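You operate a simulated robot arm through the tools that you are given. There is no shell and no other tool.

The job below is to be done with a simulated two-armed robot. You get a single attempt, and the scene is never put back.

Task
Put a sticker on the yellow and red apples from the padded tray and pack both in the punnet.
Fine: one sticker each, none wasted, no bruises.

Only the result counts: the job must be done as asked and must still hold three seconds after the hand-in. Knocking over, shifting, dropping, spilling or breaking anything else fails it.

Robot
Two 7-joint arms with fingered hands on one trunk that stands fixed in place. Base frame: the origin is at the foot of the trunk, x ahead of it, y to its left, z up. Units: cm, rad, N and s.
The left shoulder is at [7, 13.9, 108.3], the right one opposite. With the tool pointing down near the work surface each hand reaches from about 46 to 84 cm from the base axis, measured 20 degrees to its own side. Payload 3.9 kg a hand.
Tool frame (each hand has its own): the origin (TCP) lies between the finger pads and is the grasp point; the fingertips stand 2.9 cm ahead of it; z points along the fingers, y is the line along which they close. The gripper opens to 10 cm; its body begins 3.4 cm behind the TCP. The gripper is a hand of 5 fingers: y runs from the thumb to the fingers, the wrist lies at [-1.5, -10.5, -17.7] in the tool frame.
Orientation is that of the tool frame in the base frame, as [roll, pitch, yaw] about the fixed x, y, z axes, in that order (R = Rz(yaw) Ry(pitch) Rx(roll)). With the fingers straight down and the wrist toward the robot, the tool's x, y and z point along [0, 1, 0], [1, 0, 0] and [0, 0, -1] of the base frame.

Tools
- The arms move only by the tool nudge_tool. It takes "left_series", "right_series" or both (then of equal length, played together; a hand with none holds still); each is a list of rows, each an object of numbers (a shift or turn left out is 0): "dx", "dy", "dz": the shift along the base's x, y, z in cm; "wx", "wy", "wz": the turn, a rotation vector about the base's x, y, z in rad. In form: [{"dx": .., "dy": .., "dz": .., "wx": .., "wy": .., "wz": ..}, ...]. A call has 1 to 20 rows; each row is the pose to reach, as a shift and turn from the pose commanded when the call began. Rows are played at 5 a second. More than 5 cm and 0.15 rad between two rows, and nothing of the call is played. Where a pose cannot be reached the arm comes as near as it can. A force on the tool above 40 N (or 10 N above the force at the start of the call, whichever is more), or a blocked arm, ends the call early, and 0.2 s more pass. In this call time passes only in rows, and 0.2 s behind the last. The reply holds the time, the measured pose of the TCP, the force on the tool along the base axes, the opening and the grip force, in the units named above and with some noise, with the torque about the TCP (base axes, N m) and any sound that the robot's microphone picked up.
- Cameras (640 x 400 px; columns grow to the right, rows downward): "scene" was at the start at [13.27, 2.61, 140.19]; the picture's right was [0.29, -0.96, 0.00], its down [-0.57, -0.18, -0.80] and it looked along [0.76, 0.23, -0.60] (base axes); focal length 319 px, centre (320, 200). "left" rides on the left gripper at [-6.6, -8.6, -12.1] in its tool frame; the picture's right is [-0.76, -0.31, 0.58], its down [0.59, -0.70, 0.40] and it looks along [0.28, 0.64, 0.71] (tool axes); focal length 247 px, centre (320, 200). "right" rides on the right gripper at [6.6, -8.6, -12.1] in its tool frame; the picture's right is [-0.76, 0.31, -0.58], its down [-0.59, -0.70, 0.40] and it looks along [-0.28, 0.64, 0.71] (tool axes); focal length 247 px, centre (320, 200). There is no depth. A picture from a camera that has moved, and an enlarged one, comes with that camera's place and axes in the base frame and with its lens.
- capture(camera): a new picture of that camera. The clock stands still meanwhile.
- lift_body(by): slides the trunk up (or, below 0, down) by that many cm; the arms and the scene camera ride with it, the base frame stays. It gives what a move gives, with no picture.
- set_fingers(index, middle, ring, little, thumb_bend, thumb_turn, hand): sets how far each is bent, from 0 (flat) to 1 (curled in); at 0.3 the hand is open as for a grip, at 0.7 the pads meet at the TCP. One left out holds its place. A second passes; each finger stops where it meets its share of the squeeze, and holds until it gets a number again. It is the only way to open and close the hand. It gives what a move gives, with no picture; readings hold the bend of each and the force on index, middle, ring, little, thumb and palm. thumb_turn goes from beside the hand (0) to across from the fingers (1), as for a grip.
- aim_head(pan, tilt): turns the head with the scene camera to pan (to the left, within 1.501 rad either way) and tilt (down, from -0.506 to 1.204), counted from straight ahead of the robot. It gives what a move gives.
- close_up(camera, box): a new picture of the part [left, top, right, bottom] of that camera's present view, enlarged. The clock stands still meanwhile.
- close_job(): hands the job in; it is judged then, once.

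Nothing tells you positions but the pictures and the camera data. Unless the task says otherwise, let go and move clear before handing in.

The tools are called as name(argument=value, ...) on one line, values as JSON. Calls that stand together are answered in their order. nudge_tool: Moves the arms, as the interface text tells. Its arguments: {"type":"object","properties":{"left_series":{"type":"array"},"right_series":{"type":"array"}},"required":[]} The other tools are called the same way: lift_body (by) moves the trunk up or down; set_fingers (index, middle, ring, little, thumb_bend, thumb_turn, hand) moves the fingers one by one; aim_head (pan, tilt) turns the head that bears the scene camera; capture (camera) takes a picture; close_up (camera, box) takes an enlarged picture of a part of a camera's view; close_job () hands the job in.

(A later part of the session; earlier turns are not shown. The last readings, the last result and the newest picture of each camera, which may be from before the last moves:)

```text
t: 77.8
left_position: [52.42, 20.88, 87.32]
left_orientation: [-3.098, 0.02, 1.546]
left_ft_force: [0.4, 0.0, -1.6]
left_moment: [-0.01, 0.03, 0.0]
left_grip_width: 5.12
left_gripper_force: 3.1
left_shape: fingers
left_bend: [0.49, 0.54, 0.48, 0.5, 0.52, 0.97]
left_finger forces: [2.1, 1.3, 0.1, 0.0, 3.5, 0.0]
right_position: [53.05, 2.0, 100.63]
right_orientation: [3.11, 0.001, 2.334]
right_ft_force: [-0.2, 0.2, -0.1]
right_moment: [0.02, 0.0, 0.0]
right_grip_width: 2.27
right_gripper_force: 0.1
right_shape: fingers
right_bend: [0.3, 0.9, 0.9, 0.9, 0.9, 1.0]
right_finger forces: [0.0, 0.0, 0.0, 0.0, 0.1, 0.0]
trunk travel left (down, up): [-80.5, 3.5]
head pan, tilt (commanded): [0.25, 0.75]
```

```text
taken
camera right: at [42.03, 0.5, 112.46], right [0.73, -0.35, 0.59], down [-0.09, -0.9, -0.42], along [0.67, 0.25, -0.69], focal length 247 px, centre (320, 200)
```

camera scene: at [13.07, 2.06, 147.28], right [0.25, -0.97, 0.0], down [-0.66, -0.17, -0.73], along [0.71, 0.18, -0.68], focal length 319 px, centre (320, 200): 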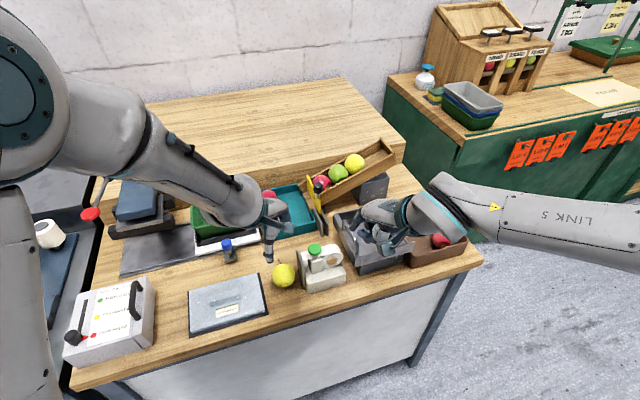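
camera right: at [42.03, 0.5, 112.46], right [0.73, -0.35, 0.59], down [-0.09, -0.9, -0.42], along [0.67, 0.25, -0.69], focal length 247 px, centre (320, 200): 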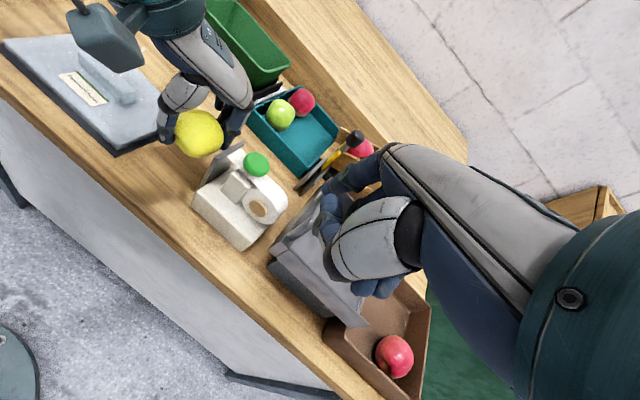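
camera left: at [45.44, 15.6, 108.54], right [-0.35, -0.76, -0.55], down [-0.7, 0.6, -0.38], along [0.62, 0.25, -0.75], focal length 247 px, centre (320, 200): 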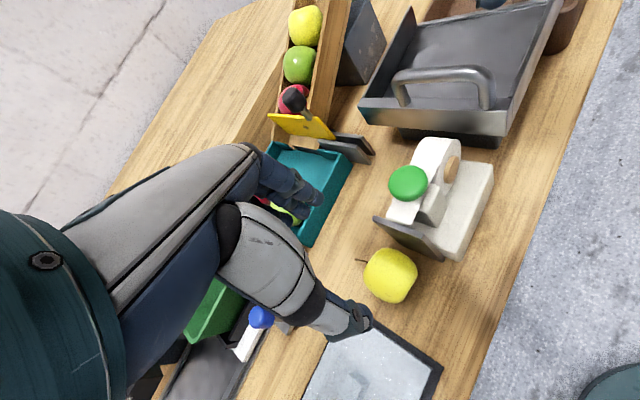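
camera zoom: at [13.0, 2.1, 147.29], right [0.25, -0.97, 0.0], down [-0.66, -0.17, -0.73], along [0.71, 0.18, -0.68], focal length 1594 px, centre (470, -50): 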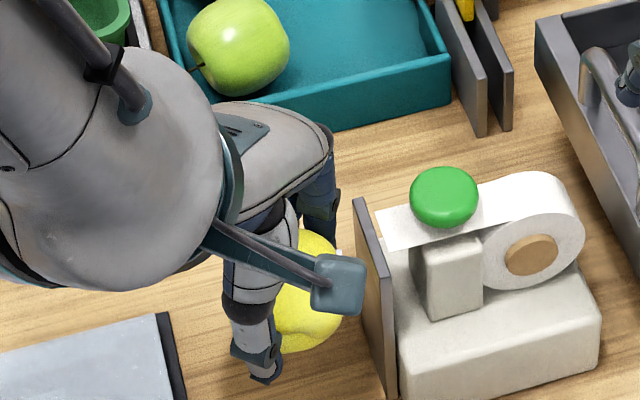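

The apple is held steadily next to the plate. Next I'll bring the right index finger over the button again, hovering about 2 cm above it.

nudge_tool(right_series=[{"dy": 1.5, "dz": -0.6, "wz": 0.02}, {"dy": 3, "dz": -1.2, "wz": 0.04}, {"dy": 4.5, "dz": -2, "wz": 0.06}, {"dy": 6, "dz": -3, "wz": 0.085}, {"dy": 7.4, "dz": -4.3, "wz": 0.085}, {"dy": 7.4, "dz": -4.3, "wz": 0.085}])

capture(camera="right")

close_up(camera="scene", box=[250, 190, 390, 290])

capture(camera="left")

```text
t: 79.2
left_position: [52.53, 20.92, 87.25]
left_orientation: [-3.098, 0.019, 1.546]
left_ft_force: [0.2, 0.3, 0.2]
left_moment: [0.02, 0.02, 0.03]
left_grip_width: 5.09
left_gripper_force: 3.2
left_shape: fingers
left_bend: [0.49, 0.54, 0.48, 0.5, 0.52, 0.97]
left_finger forces: [2.0, 1.5, 0.0, 0.0, 3.5, 0.0]
right_position: [53.1, 9.51, 96.51]
right_orientation: [3.109, -0.001, 2.42]
right_ft_force: [0.3, -0.4, 0.6]
right_moment: [0.0, 0.02, 0.01]
right_grip_width: 2.24
right_gripper_force: 0.0
right_shape: fingers
right_bend: [0.3, 0.9, 0.9, 0.9, 0.9, 1.0]
right_finger forces: [0.1, 0.0, 0.0, 0.0, 0.0, 0.1]
trunk travel left (down, up): [-80.5, 3.5]
head pan, tilt (commanded): [0.25, 0.75]
```

```text
taken
camera right: at [42.19, 7.02, 108.19], right [0.76, -0.28, 0.59], down [-0.01, -0.91, -0.42], along [0.65, 0.31, -0.69], focal length 247 px, centre (320, 200)
```

right: 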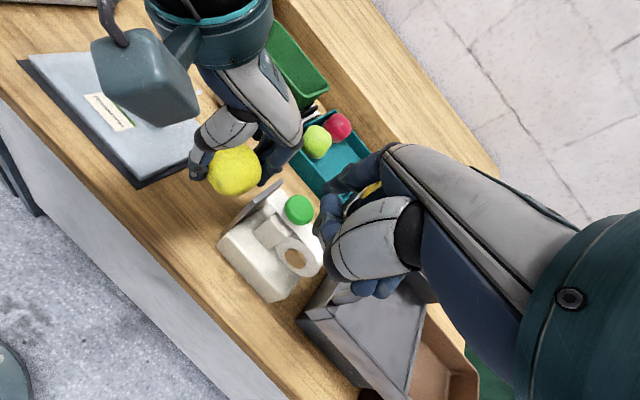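

```text
4.00 times, centred on (320, 240) of scene
camera zoom: at [12.98, 2.06, 147.29], right [0.25, -0.97, 0.0], down [-0.66, -0.17, -0.73], along [0.71, 0.18, -0.68], focal length 1276 px, centre (320, 40)
```

zoom: 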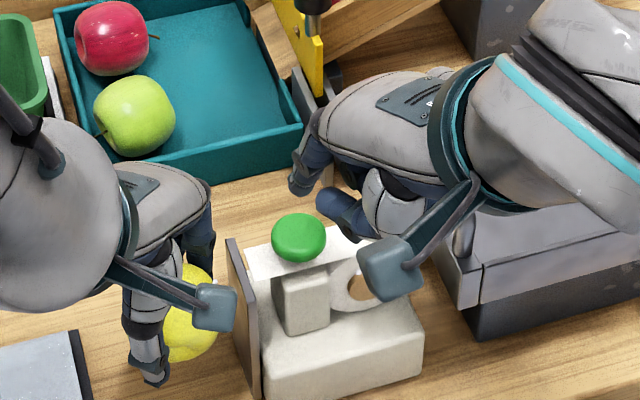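

```text
taken
camera left: at [44.26, 14.87, 100.02], right [-0.35, -0.76, -0.55], down [-0.7, 0.6, -0.38], along [0.62, 0.25, -0.75], focal length 247 px, centre (320, 200)
```

left: 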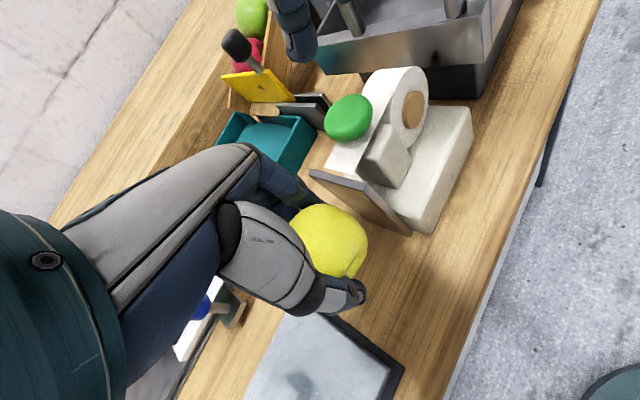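

The right index tip is directly above the button and the cameras are well apart. Next I'll ease the apple onto the plate again.

nudge_tool(left_series=[{"dx": 0.1, "dy": -0.17}, {"dx": 0.2, "dy": -0.34}, {"dx": 0.3, "dy": -0.52}, {"dx": 0.3, "dy": -0.52}, {"dx": 0.3, "dy": -0.52}])

nudge_tool(left_series=[{"dx": 0.05, "dy": -0.085}, {"dx": 0.05, "dy": -0.085}, {"dx": 0.05, "dy": -0.085}])

close_up(camera="left", box=[250, 110, 450, 310])

close_up(camera="right", box=[170, 120, 350, 310])

```text
t: 80.4
left_position: [52.76, 20.5, 87.39]
left_orientation: [-3.1, 0.019, 1.547]
left_ft_force: [-0.4, -0.1, -0.7]
left_moment: [-0.02, -0.02, -0.02]
left_grip_width: 5.1
left_gripper_force: 3.9
left_shape: fingers
left_bend: [0.49, 0.54, 0.48, 0.5, 0.52, 0.97]
left_finger forces: [2.1, 1.4, 0.1, 0.0, 3.4, 0.0]
right_position: [53.09, 9.49, 96.4]
right_orientation: [3.109, 0.0, 2.422]
right_ft_force: [0.8, -0.5, 0.1]
right_moment: [0.03, -0.02, 0.0]
right_grip_width: 2.25
right_gripper_force: 0.1
right_shape: fingers
right_bend: [0.3, 0.9, 0.9, 0.9, 0.9, 1.0]
right_finger forces: [0.0, 0.0, 0.0, 0.0, 0.0, 0.0]
trunk travel left (down, up): [-80.5, 3.5]
head pan, tilt (commanded): [0.25, 0.75]
```

```text
t: 81.2
left_position: [52.92, 20.54, 87.46]
left_orientation: [-3.096, 0.019, 1.545]
left_ft_force: [0.1, -0.5, -0.8]
left_moment: [-0.01, -0.02, 0.0]
left_grip_width: 5.09
left_gripper_force: 3.8
left_shape: fingers
left_bend: [0.49, 0.54, 0.48, 0.5, 0.52, 0.97]
left_finger forces: [2.0, 1.4, 0.0, 0.1, 3.4, 0.0]
right_position: [53.01, 9.5, 96.36]
right_orientation: [3.11, 0.0, 2.42]
right_ft_force: [0.1, -0.7, -0.4]
right_moment: [-0.04, -0.02, 0.01]
right_grip_width: 2.27
right_gripper_force: 0.0
right_shape: fingers
right_bend: [0.3, 0.9, 0.9, 0.9, 0.9, 1.0]
right_finger forces: [0.0, 0.1, 0.0, 0.1, 0.0, 0.1]
trunk travel left (down, up): [-80.5, 3.5]
head pan, tilt (commanded): [0.25, 0.75]
```

```text
2.00 times, centred on (350, 210) of left
camera zoom: at [44.65, 14.35, 99.99], right [-0.35, -0.76, -0.55], down [-0.7, 0.6, -0.38], along [0.62, 0.25, -0.75], focal length 494 px, centre (260, 180)
```

zoom: 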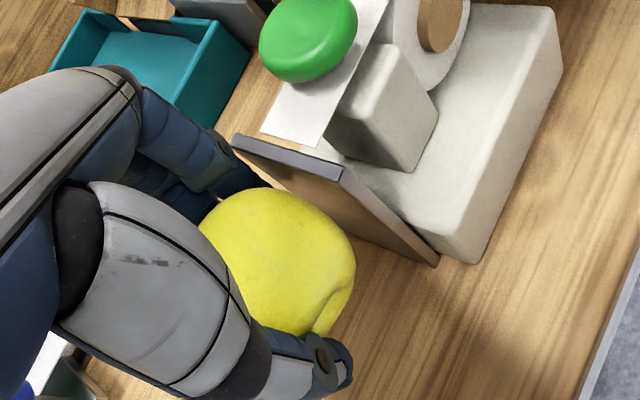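

```text
2.11 times, centred on (260, 215) of right
camera zoom: at [42.2, 7.03, 108.19], right [0.76, -0.28, 0.59], down [-0.01, -0.91, -0.42], along [0.65, 0.31, -0.69], focal length 520 px, centre (446, 168)
```

zoom: 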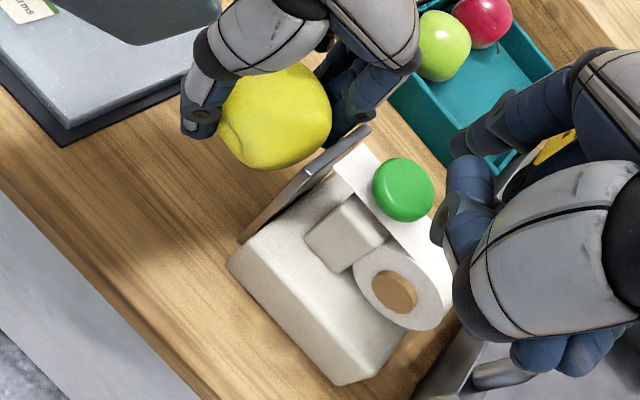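

nudge_tool(left_series=[{"dx": 0.06, "dy": -0.1}, {"dx": 0.1, "dy": -0.17}, {"dx": 0.1, "dy": -0.17}, {"dx": 0.1, "dy": -0.17}])

nudge_tool(left_series=[{"dx": 0.05, "dy": -0.085}, {"dx": 0.05, "dy": -0.085}, {"dx": 0.05, "dy": -0.085}])

close_up(camera="left", box=[250, 110, 450, 310])

close_up(camera="right", box=[200, 120, 310, 230])

```text
t: 82.2
left_position: [52.93, 20.35, 87.24]
left_orientation: [-3.099, 0.021, 1.545]
left_ft_force: [-1.4, 2.2, -0.9]
left_moment: [-0.04, -0.02, 0.09]
left_grip_width: 5.03
left_gripper_force: 4.8
left_shape: fingers
left_bend: [0.49, 0.54, 0.48, 0.5, 0.52, 0.97]
left_finger forces: [5.3, 1.3, 0.0, 0.1, 3.8, 0.0]
right_position: [53.09, 9.55, 96.4]
right_orientation: [3.109, -0.001, 2.42]
right_ft_force: [0.6, 0.0, 0.1]
right_moment: [0.02, -0.02, 0.02]
right_grip_width: 2.27
right_gripper_force: 0.0
right_shape: fingers
right_bend: [0.3, 0.9, 0.9, 0.9, 0.9, 1.0]
right_finger forces: [0.1, 0.0, 0.0, 0.0, 0.0, 0.1]
trunk travel left (down, up): [-80.5, 3.5]
head pan, tilt (commanded): [0.25, 0.75]
```

```text
t: 83.0
left_position: [53.02, 20.23, 87.29]
left_orientation: [-3.097, 0.02, 1.545]
left_ft_force: [-3.2, 5.8, -0.7]
left_moment: [-0.03, -0.02, 0.15]
left_grip_width: 5.04
left_gripper_force: 6.5
left_shape: fingers
left_bend: [0.5, 0.55, 0.48, 0.5, 0.52, 0.97]
left_finger forces: [8.5, 1.2, 0.0, 0.0, 4.1, 0.1]
right_position: [53.13, 9.54, 96.34]
right_orientation: [3.111, -0.002, 2.42]
right_ft_force: [-0.3, 0.3, 0.5]
right_moment: [0.02, 0.01, 0.03]
right_grip_width: 2.25
right_gripper_force: 0.0
right_shape: fingers
right_bend: [0.3, 0.9, 0.9, 0.9, 0.9, 1.0]
right_finger forces: [0.0, 0.1, 0.0, 0.0, 0.1, 0.0]
trunk travel left (down, up): [-80.5, 3.5]
head pan, tilt (commanded): [0.25, 0.75]
```

```text
2.00 times, centred on (350, 210) of left
camera zoom: at [44.75, 14.17, 99.99], right [-0.35, -0.76, -0.55], down [-0.7, 0.6, -0.38], along [0.62, 0.25, -0.75], focal length 494 px, centre (260, 180)
```

zoom: 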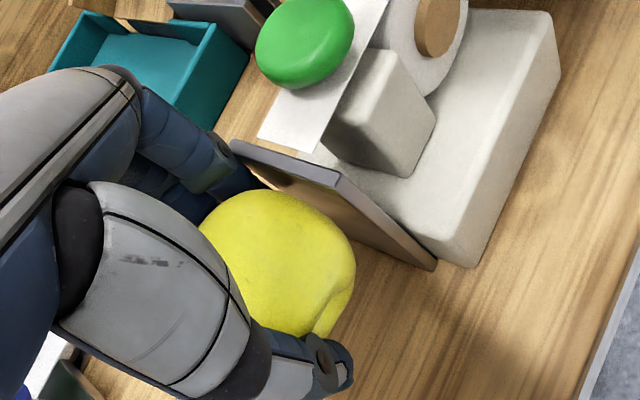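

```text
3.64 times, centred on (255, 175) of right
camera zoom: at [42.16, 7.12, 108.21], right [0.76, -0.28, 0.59], down [-0.01, -0.91, -0.42], along [0.65, 0.31, -0.69], focal length 898 px, centre (556, 291)
```

zoom: 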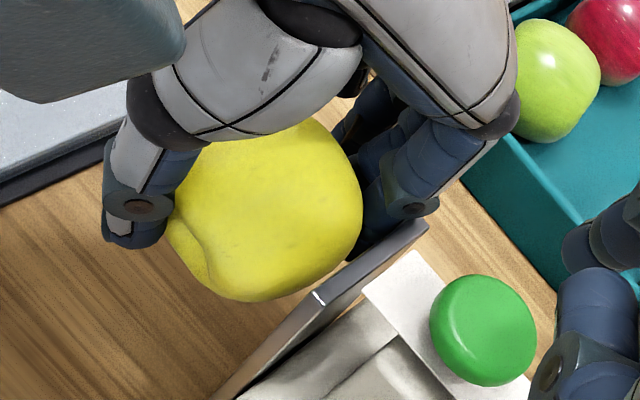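

The index finger, not the apple, has met the plate's far edge (its force rose to 8.5 N), so I'm backing off right away. I'll shift the apple about 1 cm toward the far end of the plate and turn the hand slightly so the finger clears it.

nudge_tool(left_series=[{"dx": -0.2, "dy": 0.35}, {"dx": -0.3, "dy": 0.52}, {"dx": 0.1, "dy": 0.8, "wz": 0.05}, {"dx": 0.56, "dy": 1.02, "wz": 0.1}, {"dx": 0.56, "dy": 1.02, "wz": 0.1}, {"dx": 0.56, "dy": 1.02, "wz": 0.1}])

close_up(camera="left", box=[250, 110, 450, 310])

close_up(camera="right", box=[200, 120, 310, 230])

```text
t: 84.4
left_position: [53.57, 21.18, 87.24]
left_orientation: [-3.099, 0.019, 1.646]
left_ft_force: [0.5, 0.5, -1.5]
left_moment: [0.03, -0.02, -0.01]
left_grip_width: 5.08
left_gripper_force: 4.1
left_shape: fingers
left_bend: [0.5, 0.55, 0.48, 0.5, 0.52, 0.97]
left_finger forces: [2.1, 1.4, 0.0, 0.1, 3.4, 0.1]
right_position: [53.0, 9.45, 96.4]
right_orientation: [3.11, -0.001, 2.421]
right_ft_force: [0.3, -0.8, 0.3]
right_moment: [0.01, 0.0, 0.01]
right_grip_width: 2.25
right_gripper_force: 0.0
right_shape: fingers
right_bend: [0.3, 0.9, 0.9, 0.9, 0.9, 1.0]
right_finger forces: [0.1, 0.0, 0.1, 0.0, 0.0, 0.0]
trunk travel left (down, up): [-80.5, 3.5]
head pan, tilt (commanded): [0.25, 0.75]
```

```text
2.00 times, centred on (350, 210) of left
camera zoom: at [45.99, 14.32, 100.0], right [-0.27, -0.79, -0.55], down [-0.76, 0.53, -0.38], along [0.59, 0.31, -0.75], focal length 494 px, centre (260, 180)
```

zoom: 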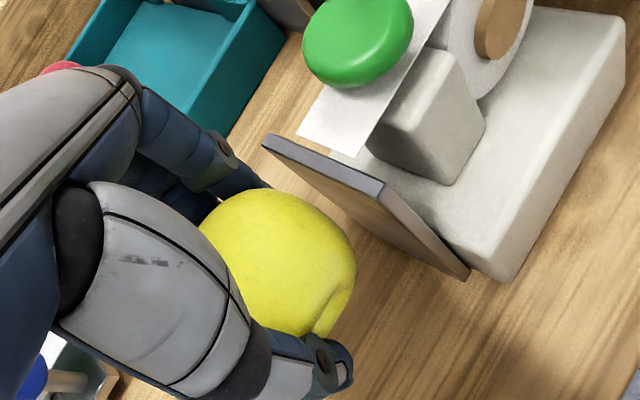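

```text
3.64 times, centred on (255, 175) of right
camera zoom: at [42.21, 7.02, 108.19], right [0.76, -0.28, 0.59], down [-0.01, -0.91, -0.42], along [0.65, 0.31, -0.69], focal length 898 px, centre (556, 291)
```

zoom: 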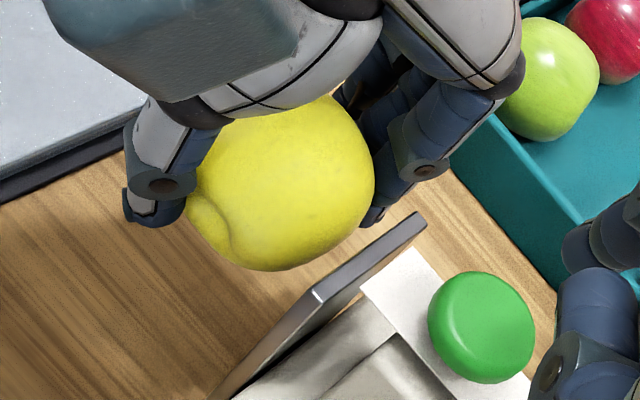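

nudge_tool(left_series=[{"dx": 0.08, "dy": -0.13}, {"dx": 0.15, "dy": -0.26}, {"dx": 0.2, "dy": -0.345}, {"dx": 0.2, "dy": -0.345}, {"dx": 0.2, "dy": -0.345}])

nudge_tool(left_series=[{"dx": 0.04, "dy": -0.07}, {"dx": 0.04, "dy": -0.07}, {"dx": 0.04, "dy": -0.07}])

close_up(camera="right", box=[200, 120, 310, 230])

```text
t: 85.6
left_position: [53.81, 20.74, 87.32]
left_orientation: [-3.097, 0.019, 1.644]
left_ft_force: [-0.7, -0.4, -0.6]
left_moment: [-0.01, -0.03, 0.02]
left_grip_width: 5.08
left_gripper_force: 3.7
left_shape: fingers
left_bend: [0.5, 0.55, 0.48, 0.5, 0.52, 0.97]
left_finger forces: [2.1, 1.4, 0.0, 0.0, 3.5, 0.0]
right_position: [53.13, 9.39, 96.38]
right_orientation: [3.111, -0.002, 2.422]
right_ft_force: [0.2, -0.1, -0.4]
right_moment: [0.02, 0.01, 0.0]
right_grip_width: 2.27
right_gripper_force: 0.1
right_shape: fingers
right_bend: [0.3, 0.9, 0.9, 0.9, 0.9, 1.0]
right_finger forces: [0.0, 0.1, 0.0, 0.1, 0.1, 0.1]
trunk travel left (down, up): [-80.5, 3.5]
head pan, tilt (commanded): [0.25, 0.75]
```

```text
t: 86.4
left_position: [53.87, 20.9, 87.45]
left_orientation: [-3.098, 0.018, 1.644]
left_ft_force: [-0.4, 0.3, -0.5]
left_moment: [-0.04, 0.01, -0.01]
left_grip_width: 5.07
left_gripper_force: 3.7
left_shape: fingers
left_bend: [0.5, 0.55, 0.48, 0.5, 0.52, 0.97]
left_finger forces: [2.0, 1.5, 0.0, 0.1, 3.4, 0.1]
right_position: [53.01, 9.48, 96.36]
right_orientation: [3.11, 0.0, 2.421]
right_ft_force: [-0.4, 0.2, 1.6]
right_moment: [-0.05, 0.01, -0.02]
right_grip_width: 2.26
right_gripper_force: 0.1
right_shape: fingers
right_bend: [0.3, 0.9, 0.9, 0.9, 0.9, 1.0]
right_finger forces: [0.0, 0.1, 0.1, 0.0, 0.1, 0.1]
trunk travel left (down, up): [-80.5, 3.5]
head pan, tilt (commanded): [0.25, 0.75]
```

```text
3.64 times, centred on (255, 175) of right
camera zoom: at [42.2, 7.03, 108.19], right [0.76, -0.28, 0.59], down [-0.01, -0.91, -0.42], along [0.65, 0.31, -0.69], focal length 898 px, centre (556, 291)
```

zoom: 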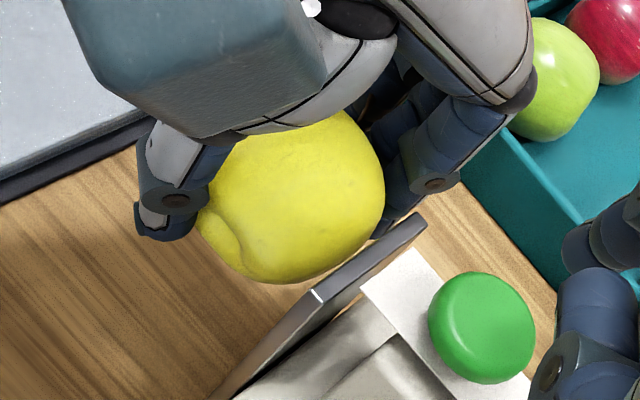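

nudge_tool(left_series=[{"dx": 0.05, "dy": -0.085}, {"dx": 0.075, "dy": -0.13}, {"dx": 0.075, "dy": -0.13}, {"dx": 0.075, "dy": -0.13}])

nudge_tool(left_series=[{"dx": 0.05, "dy": -0.085}, {"dx": 0.05, "dy": -0.085}, {"dx": 0.05, "dy": -0.085}])

close_up(camera="right", box=[200, 120, 310, 230])

```text
t: 87.4
left_position: [53.86, 20.63, 87.31]
left_orientation: [-3.098, 0.02, 1.645]
left_ft_force: [0.4, 0.5, -0.7]
left_moment: [0.0, -0.04, 0.0]
left_grip_width: 5.09
left_gripper_force: 3.2
left_shape: fingers
left_bend: [0.5, 0.55, 0.48, 0.5, 0.52, 0.97]
left_finger forces: [2.2, 1.4, 0.0, 0.1, 3.6, 0.0]
right_position: [53.0, 9.47, 96.4]
right_orientation: [3.109, 0.001, 2.421]
right_ft_force: [0.2, 0.9, 0.4]
right_moment: [-0.01, 0.0, 0.0]
right_grip_width: 2.26
right_gripper_force: 0.0
right_shape: fingers
right_bend: [0.3, 0.9, 0.9, 0.9, 0.9, 1.0]
right_finger forces: [0.1, 0.0, 0.1, 0.0, 0.0, 0.0]
trunk travel left (down, up): [-80.5, 3.5]
head pan, tilt (commanded): [0.25, 0.75]
```

```text
t: 88.2
left_position: [54.03, 20.6, 87.25]
left_orientation: [-3.099, 0.019, 1.644]
left_ft_force: [-0.8, -0.3, -0.8]
left_moment: [-0.01, -0.03, 0.0]
left_grip_width: 5.06
left_gripper_force: 3.2
left_shape: fingers
left_bend: [0.5, 0.55, 0.48, 0.5, 0.52, 0.97]
left_finger forces: [2.0, 1.4, 0.1, 0.0, 3.5, 0.0]
right_position: [53.07, 9.53, 96.47]
right_orientation: [3.11, 0.002, 2.422]
right_ft_force: [0.0, -0.4, 0.2]
right_moment: [-0.02, 0.02, 0.01]
right_grip_width: 2.26
right_gripper_force: 0.1
right_shape: fingers
right_bend: [0.3, 0.9, 0.9, 0.9, 0.9, 1.0]
right_finger forces: [0.0, 0.0, 0.1, 0.1, 0.0, 0.1]
trunk travel left (down, up): [-80.5, 3.5]
head pan, tilt (commanded): [0.25, 0.75]
```

```text
3.64 times, centred on (255, 175) of right
camera zoom: at [42.2, 7.04, 108.19], right [0.76, -0.28, 0.59], down [-0.01, -0.91, -0.42], along [0.65, 0.31, -0.69], focal length 898 px, centre (556, 291)
```

zoom: 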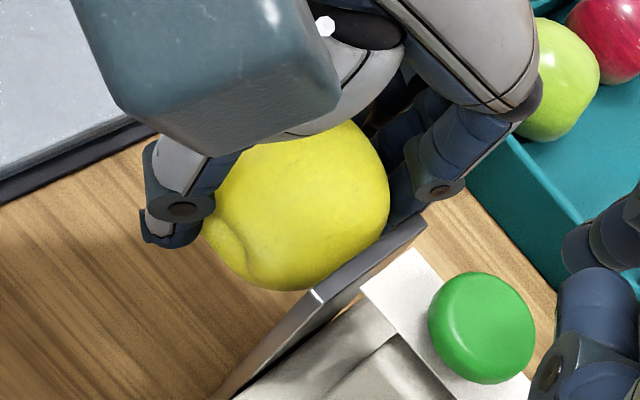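

nudge_tool(left_series=[{"dx": 0.05, "dy": -0.085}, {"dx": 0.06, "dy": -0.1}, {"dx": 0.06, "dy": -0.1}, {"dx": 0.06, "dy": -0.1}])

nudge_tool(left_series=[{"dx": 0.04, "dy": -0.07}, {"dx": 0.04, "dy": -0.07}, {"dx": 0.04, "dy": -0.07}])

close_up(camera="right", box=[200, 120, 310, 230])

```text
t: 89.2
left_position: [54.05, 20.6, 87.34]
left_orientation: [-3.099, 0.021, 1.644]
left_ft_force: [0.2, 2.2, -0.6]
left_moment: [0.0, 0.04, -0.01]
left_grip_width: 5.06
left_gripper_force: 3.8
left_shape: fingers
left_bend: [0.5, 0.55, 0.48, 0.5, 0.52, 0.98]
left_finger forces: [1.5, 1.7, 0.0, 0.0, 3.6, 0.0]
right_position: [52.98, 9.53, 96.39]
right_orientation: [3.111, 0.001, 2.421]
right_ft_force: [0.3, 0.2, 0.2]
right_moment: [0.01, 0.05, -0.04]
right_grip_width: 2.24
right_gripper_force: 0.0
right_shape: fingers
right_bend: [0.3, 0.9, 0.9, 0.9, 0.9, 1.0]
right_finger forces: [0.0, 0.0, 0.0, 0.1, 0.0, 0.0]
trunk travel left (down, up): [-80.5, 3.5]
head pan, tilt (commanded): [0.25, 0.75]
```

```text
t: 90.0
left_position: [54.08, 20.42, 87.27]
left_orientation: [-3.097, 0.021, 1.644]
left_ft_force: [0.8, 1.8, -0.6]
left_moment: [0.02, 0.0, 0.01]
left_grip_width: 4.87
left_gripper_force: 2.5
left_shape: fingers
left_bend: [0.5, 0.55, 0.48, 0.5, 0.53, 0.98]
left_finger forces: [0.9, 1.7, 0.0, 0.0, 2.2, 0.0]
right_position: [52.99, 9.59, 96.43]
right_orientation: [3.11, 0.0, 2.422]
right_ft_force: [-0.1, -0.4, -0.6]
right_moment: [-0.01, -0.01, 0.01]
right_grip_width: 2.26
right_gripper_force: 0.0
right_shape: fingers
right_bend: [0.3, 0.9, 0.9, 0.9, 0.9, 1.0]
right_finger forces: [0.1, 0.0, 0.0, 0.1, 0.0, 0.0]
trunk travel left (down, up): [-80.5, 3.5]
head pan, tilt (commanded): [0.25, 0.75]
```

```text
3.64 times, centred on (255, 175) of right
camera zoom: at [42.2, 7.05, 108.2], right [0.76, -0.28, 0.59], down [-0.01, -0.91, -0.42], along [0.65, 0.31, -0.69], focal length 898 px, centre (556, 291)
```

zoom: 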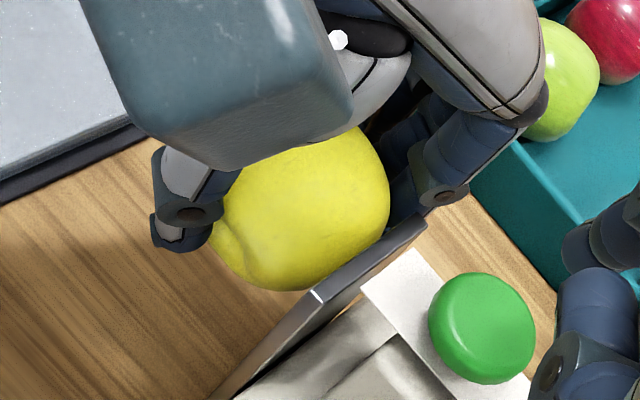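

The apple now rests against the plate with about 2 N. I'll firm the grip slightly, then lower the right index onto the button in small steps.

set_fingers(hand="left", index=0.525, thumb_bend=0.565)

nudge_tool(right_series=[{"dz": -0.6}, {"dz": -1.2}, {"dz": -1.8}, {"dz": -2.2}, {"dz": -2.2}])

close_up(camera="right", box=[200, 100, 360, 240])

close_up(camera="scene", box=[260, 200, 360, 290])

capture(camera="left")

```text
t: 91.0
left_position: [53.92, 20.41, 87.31]
left_orientation: [-3.098, 0.019, 1.647]
left_ft_force: [0.1, -0.1, -0.6]
left_moment: [0.04, 0.02, 0.0]
left_grip_width: 4.69
left_gripper_force: 2.6
left_shape: fingers
left_bend: [0.51, 0.55, 0.48, 0.5, 0.54, 0.97]
left_finger forces: [1.3, 1.6, 0.0, 0.0, 2.6, 0.1]
right_position: [53.0, 9.44, 96.39]
right_orientation: [3.11, 0.001, 2.423]
right_ft_force: [-0.2, -0.2, -0.7]
right_moment: [0.0, 0.0, 0.0]
right_grip_width: 2.26
right_gripper_force: 0.0
right_shape: fingers
right_bend: [0.3, 0.9, 0.9, 0.9, 0.9, 1.0]
right_finger forces: [0.0, 0.0, 0.0, 0.0, 0.0, 0.0]
trunk travel left (down, up): [-80.5, 3.5]
head pan, tilt (commanded): [0.25, 0.75]
```

```text
t: 92.2
left_position: [53.98, 20.37, 87.28]
left_orientation: [-3.098, 0.017, 1.645]
left_ft_force: [-0.1, -0.8, -0.6]
left_moment: [0.01, -0.01, 0.02]
left_grip_width: 4.65
left_gripper_force: 2.8
left_shape: fingers
left_bend: [0.51, 0.55, 0.48, 0.5, 0.54, 0.97]
left_finger forces: [1.4, 1.5, 0.0, 0.0, 2.5, 0.1]
right_position: [52.94, 9.44, 94.18]
right_orientation: [3.11, 0.0, 2.42]
right_ft_force: [-0.2, -0.3, 0.5]
right_moment: [-0.02, -0.03, 0.0]
right_grip_width: 2.24
right_gripper_force: 0.1
right_shape: fingers
right_bend: [0.3, 0.9, 0.9, 0.9, 0.9, 1.0]
right_finger forces: [0.0, 0.1, 0.1, 0.0, 0.0, 0.0]
trunk travel left (down, up): [-80.5, 3.5]
head pan, tilt (commanded): [0.25, 0.75]
```

```text
2.86 times, centred on (280, 170) of right
camera zoom: at [42.17, 7.03, 106.02], right [0.76, -0.28, 0.59], down [-0.01, -0.91, -0.42], along [0.65, 0.31, -0.69], focal length 706 px, centre (434, 286)
```

zoom: 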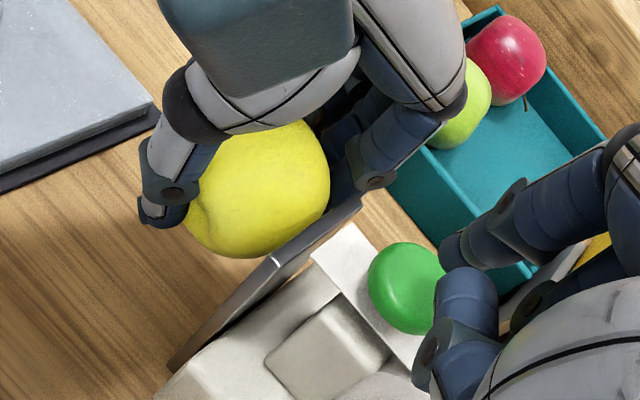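

```text
4.44 times, centred on (310, 245) of scene
camera zoom: at [13.0, 2.1, 147.29], right [0.25, -0.97, 0.0], down [-0.66, -0.17, -0.73], along [0.71, 0.18, -0.68], focal length 1417 px, centre (364, 0)
```

zoom: 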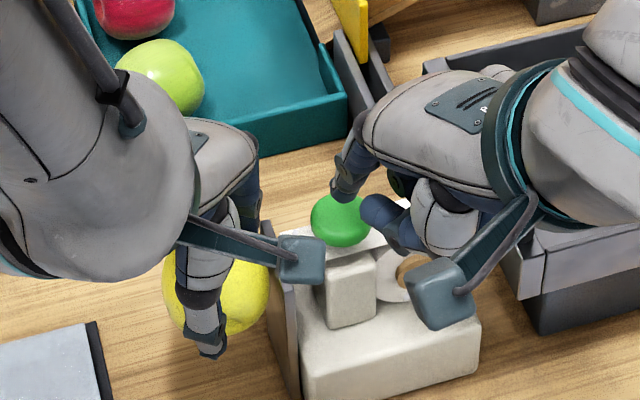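

```text
taken
camera left: at [46.47, 13.52, 99.99], right [-0.27, -0.79, -0.55], down [-0.76, 0.53, -0.38], along [0.59, 0.31, -0.75], focal length 247 px, centre (320, 200)
```

left: 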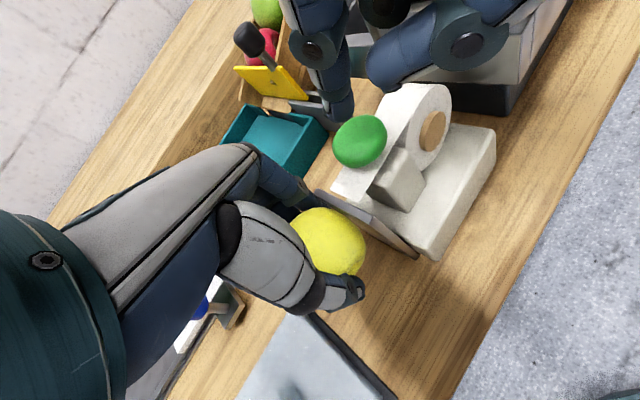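

nudge_tool(left_series=[{"dx": 0.05, "dy": -0.085}, {"dx": 0.05, "dy": -0.085}, {"dx": 0.05, "dy": -0.085}])

nudge_tool(left_series=[{"dz": 0}])

close_up(camera="right", box=[200, 110, 290, 210])

```text
t: 93.0
left_position: [54.11, 20.36, 87.32]
left_orientation: [-3.098, 0.02, 1.645]
left_ft_force: [0.1, 0.4, -1.1]
left_moment: [0.02, -0.01, 0.01]
left_grip_width: 4.67
left_gripper_force: 2.8
left_shape: fingers
left_bend: [0.51, 0.55, 0.48, 0.5, 0.54, 0.97]
left_finger forces: [1.3, 1.5, 0.0, 0.1, 2.5, 0.0]
right_position: [53.0, 9.52, 94.17]
right_orientation: [3.111, -0.001, 2.421]
right_ft_force: [1.2, 0.8, -0.7]
right_moment: [0.02, 0.02, -0.02]
right_grip_width: 2.25
right_gripper_force: 0.0
right_shape: fingers
right_bend: [0.3, 0.9, 0.9, 0.9, 0.9, 1.0]
right_finger forces: [0.1, 0.0, 0.0, 0.1, 0.0, 0.0]
trunk travel left (down, up): [-80.5, 3.5]
head pan, tilt (commanded): [0.25, 0.75]
```

```text
t: 93.4
left_position: [54.11, 20.22, 87.34]
left_orientation: [-3.098, 0.02, 1.645]
left_ft_force: [0.2, 0.5, -1.5]
left_moment: [0.01, 0.05, 0.03]
left_grip_width: 4.69
left_gripper_force: 2.9
left_shape: fingers
left_bend: [0.51, 0.55, 0.48, 0.5, 0.54, 0.97]
left_finger forces: [1.3, 1.4, 0.0, 0.1, 2.4, 0.0]
right_position: [52.96, 9.48, 94.12]
right_orientation: [3.111, 0.001, 2.421]
right_ft_force: [-0.6, -0.1, -0.3]
right_moment: [-0.01, -0.01, 0.02]
right_grip_width: 2.24
right_gripper_force: 0.1
right_shape: fingers
right_bend: [0.3, 0.9, 0.9, 0.9, 0.9, 1.0]
right_finger forces: [0.0, 0.1, 0.0, 0.0, 0.0, 0.1]
trunk travel left (down, up): [-80.5, 3.5]
head pan, tilt (commanded): [0.25, 0.75]
```

```text
4.00 times, centred on (245, 160) of right
camera zoom: at [42.18, 7.04, 106.02], right [0.76, -0.28, 0.59], down [-0.01, -0.91, -0.42], along [0.65, 0.31, -0.69], focal length 988 px, centre (620, 360)
```

zoom: 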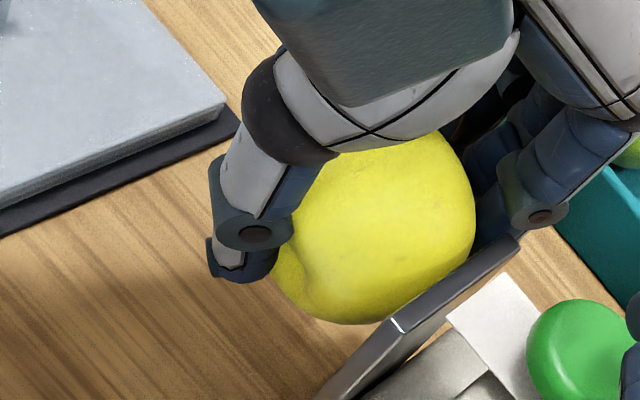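

close_up(camera="left", box=[240, 150, 420, 310])

```text
2.50 times, centred on (330, 230) of left
camera zoom: at [46.51, 13.44, 99.99], right [-0.27, -0.79, -0.55], down [-0.76, 0.53, -0.38], along [0.59, 0.31, -0.75], focal length 617 px, centre (295, 125)
```

zoom: 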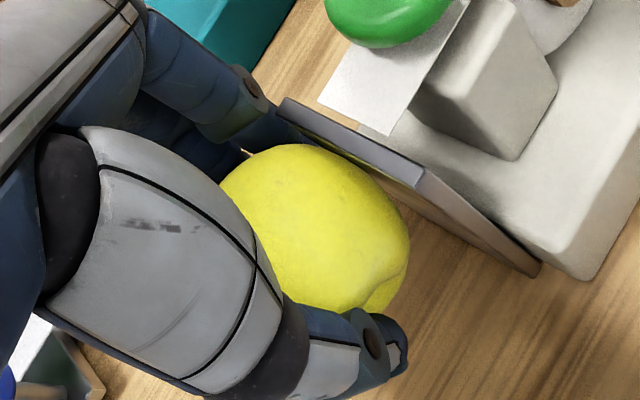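

set_fingers(hand="left", middle=0.58, thumb_bend=0.575)

nudge_tool(left_series=[{"dx": 0.05, "dy": -0.085}, {"dx": 0.06, "dy": -0.11}, {"dx": 0.06, "dy": -0.11}, {"dx": 0.06, "dy": -0.11}])

nudge_tool(left_series=[{"dz": 0}])

```text
t: 94.4
left_position: [54.07, 20.2, 87.39]
left_orientation: [-3.099, 0.022, 1.644]
left_ft_force: [-0.6, 1.4, -1.2]
left_moment: [-0.02, -0.01, -0.02]
left_grip_width: 4.66
left_gripper_force: 3.1
left_shape: fingers
left_bend: [0.51, 0.55, 0.48, 0.5, 0.54, 0.97]
left_finger forces: [1.5, 1.9, 0.0, 0.0, 3.0, 0.0]
right_position: [52.99, 9.48, 94.13]
right_orientation: [3.11, -0.002, 2.421]
right_ft_force: [1.6, 0.5, -0.3]
right_moment: [0.0, -0.01, 0.01]
right_grip_width: 2.28
right_gripper_force: 0.0
right_shape: fingers
right_bend: [0.3, 0.9, 0.9, 0.9, 0.9, 1.0]
right_finger forces: [0.0, 0.0, 0.0, 0.0, 0.0, 0.0]
trunk travel left (down, up): [-80.5, 3.5]
head pan, tilt (commanded): [0.25, 0.75]
```

```text
t: 95.4
left_position: [54.19, 20.25, 87.28]
left_orientation: [-3.098, 0.021, 1.645]
left_ft_force: [-1.8, 2.0, -0.8]
left_moment: [0.07, -0.01, 0.02]
left_grip_width: 4.63
left_gripper_force: 2.5
left_shape: fingers
left_bend: [0.51, 0.55, 0.48, 0.5, 0.54, 0.98]
left_finger forces: [1.0, 2.2, 0.0, 0.1, 3.0, 0.1]
right_position: [53.05, 9.51, 94.21]
right_orientation: [3.111, 0.001, 2.423]
right_ft_force: [0.4, -0.5, -0.2]
right_moment: [-0.02, 0.01, 0.01]
right_grip_width: 2.28
right_gripper_force: 0.1
right_shape: fingers
right_bend: [0.3, 0.9, 0.9, 0.9, 0.9, 1.0]
right_finger forces: [0.0, 0.0, 0.0, 0.0, 0.0, 0.0]
trunk travel left (down, up): [-80.5, 3.5]
head pan, tilt (commanded): [0.25, 0.75]
```

```text
t: 95.8
left_position: [54.19, 20.27, 87.35]
left_orientation: [-3.097, 0.022, 1.644]
left_ft_force: [-1.1, 2.8, -0.8]
left_moment: [0.08, -0.01, 0.02]
left_grip_width: 4.63
left_gripper_force: 3.1
left_shape: fingers
left_bend: [0.51, 0.55, 0.48, 0.5, 0.54, 0.98]
left_finger forces: [0.9, 2.1, 0.0, 0.0, 2.9, 0.1]
right_position: [52.97, 9.48, 94.18]
right_orientation: [3.112, 0.0, 2.42]
right_ft_force: [-0.8, -0.1, 0.4]
right_moment: [0.0, -0.01, 0.01]
right_grip_width: 2.27
right_gripper_force: 0.0
right_shape: fingers
right_bend: [0.3, 0.9, 0.9, 0.9, 0.9, 1.0]
right_finger forces: [0.0, 0.1, 0.0, 0.0, 0.1, 0.0]
trunk travel left (down, up): [-80.5, 3.5]
head pan, tilt (commanded): [0.25, 0.75]
```

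The apple is pressed on the plate with about 3 N. Now I'll press the button gently.

nudge_tool(right_series=[{"dz": -0.3}, {"dz": -0.6}, {"dz": -0.9}, {"dz": -1.1}])

close_up(camera="right", box=[200, 100, 360, 240])

```text
t: 96.8
left_position: [54.13, 20.23, 87.32]
left_orientation: [-3.099, 0.021, 1.646]
left_ft_force: [-0.5, 2.2, -0.8]
left_moment: [0.04, 0.0, 0.03]
left_grip_width: 4.62
left_gripper_force: 2.8
left_shape: fingers
left_bend: [0.51, 0.55, 0.48, 0.5, 0.54, 0.98]
left_finger forces: [1.0, 2.1, 0.0, 0.0, 2.9, 0.0]
right_position: [53.04, 9.45, 93.12]
right_orientation: [3.111, 0.0, 2.421]
right_ft_force: [-0.4, 0.2, 0.9]
right_moment: [0.02, 0.01, -0.02]
right_grip_width: 2.27
right_gripper_force: 0.1
right_shape: fingers
right_bend: [0.3, 0.9, 0.9, 0.9, 0.9, 1.0]
right_finger forces: [0.0, 0.0, 0.0, 0.0, 0.0, 0.0]
trunk travel left (down, up): [-80.5, 3.5]
head pan, tilt (commanded): [0.25, 0.75]
```

```text
2.86 times, centred on (280, 170) of right
camera zoom: at [42.16, 7.04, 104.91], right [0.76, -0.28, 0.59], down [-0.01, -0.91, -0.42], along [0.65, 0.31, -0.69], focal length 706 px, centre (434, 286)
```

zoom: 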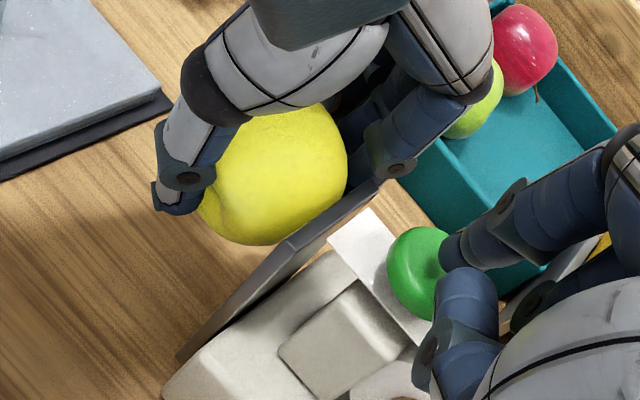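

nudge_tool(right_series=[{"dz": -0.2}, {"dz": -0.4}, {"dz": -0.6}])

close_up(camera="right", box=[200, 100, 360, 240])

```text
t: 97.6
left_position: [54.11, 20.25, 87.34]
left_orientation: [-3.097, 0.019, 1.645]
left_ft_force: [-1.1, 1.6, -1.2]
left_moment: [0.02, 0.0, -0.01]
left_grip_width: 4.62
left_gripper_force: 2.8
left_shape: fingers
left_bend: [0.51, 0.55, 0.48, 0.5, 0.54, 0.98]
left_finger forces: [1.0, 2.0, 0.0, 0.0, 2.9, 0.0]
right_position: [53.09, 9.61, 92.4]
right_orientation: [3.112, 0.0, 2.42]
right_ft_force: [0.0, 0.4, 0.1]
right_moment: [-0.01, 0.02, 0.01]
right_grip_width: 2.28
right_gripper_force: 0.1
right_shape: fingers
right_bend: [0.3, 0.9, 0.9, 0.9, 0.9, 1.0]
right_finger forces: [0.1, 0.0, 0.0, 0.0, 0.0, 0.1]
trunk travel left (down, up): [-80.5, 3.5]
head pan, tilt (commanded): [0.25, 0.75]
```

```text
2.86 times, centred on (280, 170) of right
camera zoom: at [42.15, 7.05, 104.31], right [0.76, -0.28, 0.59], down [-0.01, -0.91, -0.42], along [0.65, 0.31, -0.69], focal length 706 px, centre (434, 286)
```

zoom: 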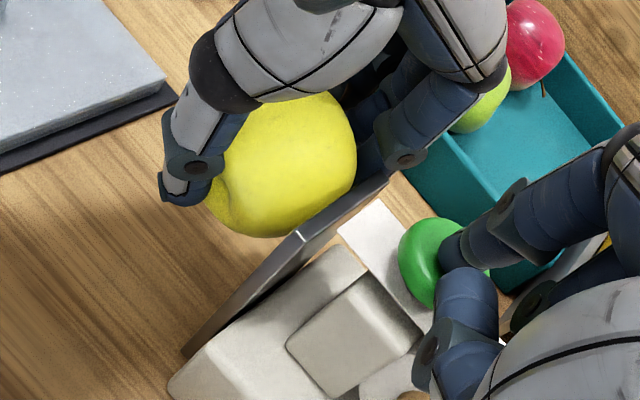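

nudge_tool(right_series=[{"dz": -0.2}, {"dz": -0.4}, {"dz": -0.5}])

close_up(camera="right", box=[200, 100, 360, 240])

close_up(camera="left", box=[280, 80, 440, 240])

```text
t: 98.4
left_position: [54.04, 20.33, 87.23]
left_orientation: [-3.097, 0.021, 1.647]
left_ft_force: [-0.8, 2.4, -1.0]
left_moment: [0.04, 0.03, 0.02]
left_grip_width: 4.61
left_gripper_force: 2.8
left_shape: fingers
left_bend: [0.51, 0.55, 0.48, 0.5, 0.54, 0.98]
left_finger forces: [1.1, 2.1, 0.0, 0.1, 2.9, 0.0]
right_position: [53.02, 9.46, 92.1]
right_orientation: [3.11, -0.001, 2.42]
right_ft_force: [-0.3, -0.2, 2.9]
right_moment: [0.1, -0.09, 0.04]
right_grip_width: 2.3
right_gripper_force: 1.1
right_shape: fingers
right_bend: [0.3, 0.9, 0.9, 0.9, 0.9, 1.0]
right_finger forces: [2.2, 0.0, 0.0, 0.0, 0.1, 0.1]
trunk travel left (down, up): [-80.5, 3.5]
head pan, tilt (commanded): [0.25, 0.75]
```

```text
2.86 times, centred on (280, 170) of right
camera zoom: at [42.19, 7.02, 103.84], right [0.76, -0.28, 0.59], down [-0.01, -0.91, -0.42], along [0.65, 0.31, -0.69], focal length 706 px, centre (434, 286)
```

zoom: 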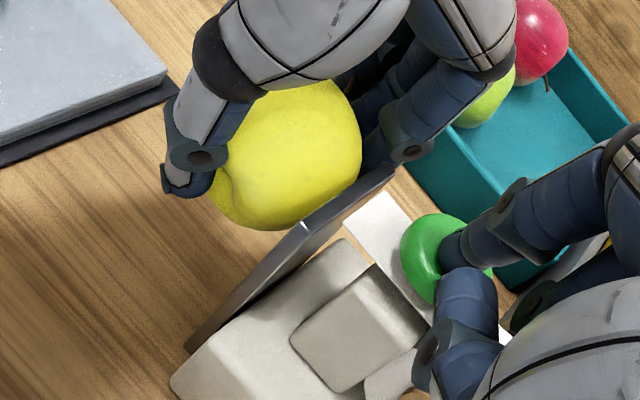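

```text
2.50 times, centred on (360, 160) of left
camera zoom: at [46.53, 13.35, 100.02], right [-0.27, -0.79, -0.55], down [-0.76, 0.53, -0.38], along [0.59, 0.31, -0.75], focal length 617 px, centre (220, 300)
```

zoom: 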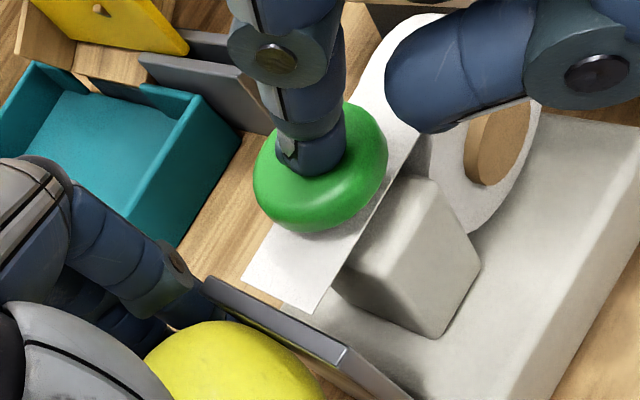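

The index is on the button with 2.2 N and the apple is still on the plate. Pressing a little further, one single press.

nudge_tool(right_series=[{"dz": -0.15}, {"dz": -0.3}, {"dz": -0.45}])

close_up(camera="left", box=[280, 80, 440, 240])

```text
t: 99.2
left_position: [54.05, 20.35, 87.39]
left_orientation: [-3.098, 0.02, 1.647]
left_ft_force: [-0.4, 1.8, -1.4]
left_moment: [0.02, 0.03, 0.0]
left_grip_width: 4.61
left_gripper_force: 3.1
left_shape: fingers
left_bend: [0.51, 0.55, 0.48, 0.5, 0.54, 0.98]
left_finger forces: [1.1, 2.2, 0.1, 0.0, 2.9, 0.0]
right_position: [53.01, 9.57, 91.55]
right_orientation: [3.11, -0.002, 2.42]
right_ft_force: [-1.5, 0.1, 3.9]
right_moment: [0.12, -0.12, 0.03]
right_grip_width: 2.29
right_gripper_force: 2.3
right_shape: fingers
right_bend: [0.3, 0.9, 0.9, 0.9, 0.9, 1.0]
right_finger forces: [3.1, 0.0, 0.0, 0.1, 0.0, 0.0]
trunk travel left (down, up): [-80.5, 3.5]
head pan, tilt (commanded): [0.25, 0.75]
```

```text
2.50 times, centred on (360, 160) of left
camera zoom: at [46.52, 13.35, 100.02], right [-0.27, -0.79, -0.55], down [-0.76, 0.53, -0.38], along [0.59, 0.31, -0.75], focal length 617 px, centre (220, 300)
```

zoom: 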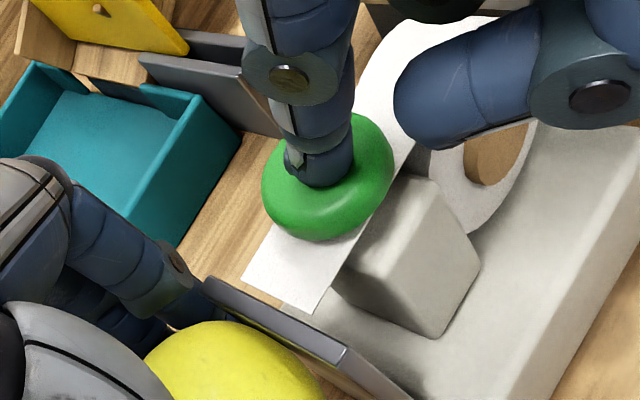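

nudge_tool(right_series=[{"dz": -0.15}, {"dz": -0.3}, {"dz": -0.4}])

close_up(camera="left", box=[280, 80, 440, 240])

close_up(camera="right", box=[200, 100, 360, 240])

```text
t: 100.0
left_position: [54.09, 20.25, 87.34]
left_orientation: [-3.099, 0.022, 1.646]
left_ft_force: [-0.7, 2.4, -1.5]
left_moment: [0.04, 0.02, -0.03]
left_grip_width: 4.59
left_gripper_force: 3.1
left_shape: fingers
left_bend: [0.51, 0.55, 0.48, 0.5, 0.54, 0.98]
left_finger forces: [1.0, 2.2, 0.1, 0.1, 3.0, 0.0]
right_position: [52.92, 9.46, 91.19]
right_orientation: [3.113, 0.001, 2.42]
right_ft_force: [-1.1, 0.2, 4.5]
right_moment: [0.2, -0.08, 0.06]
right_grip_width: 2.31
right_gripper_force: 1.9
right_shape: fingers
right_bend: [0.3, 0.9, 0.9, 0.9, 0.9, 1.0]
right_finger forces: [3.9, 0.0, 0.1, 0.1, 0.0, 0.0]
trunk travel left (down, up): [-80.5, 3.5]
head pan, tilt (commanded): [0.25, 0.75]
heard: click
```

```text
2.50 times, centred on (360, 160) of left
camera zoom: at [46.51, 13.34, 100.03], right [-0.27, -0.79, -0.55], down [-0.76, 0.53, -0.38], along [0.59, 0.31, -0.75], focal length 617 px, centre (220, 300)
```

zoom: 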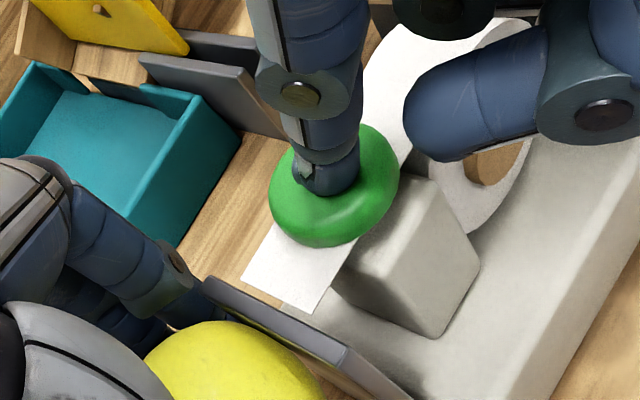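

```text
2.86 times, centred on (280, 170) of right
camera zoom: at [42.15, 7.0, 103.0], right [0.76, -0.28, 0.59], down [-0.01, -0.91, -0.42], along [0.65, 0.31, -0.69], focal length 706 px, centre (434, 286)
```

zoom: 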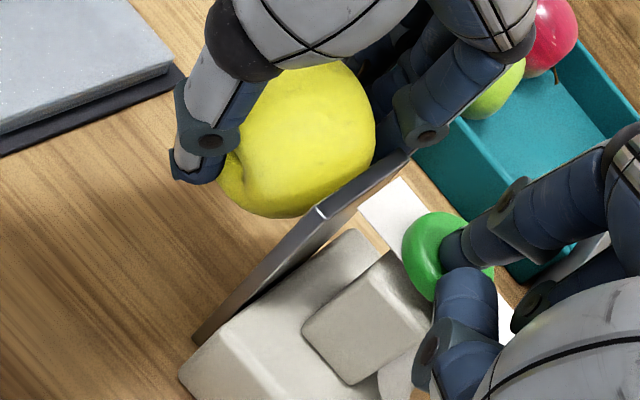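

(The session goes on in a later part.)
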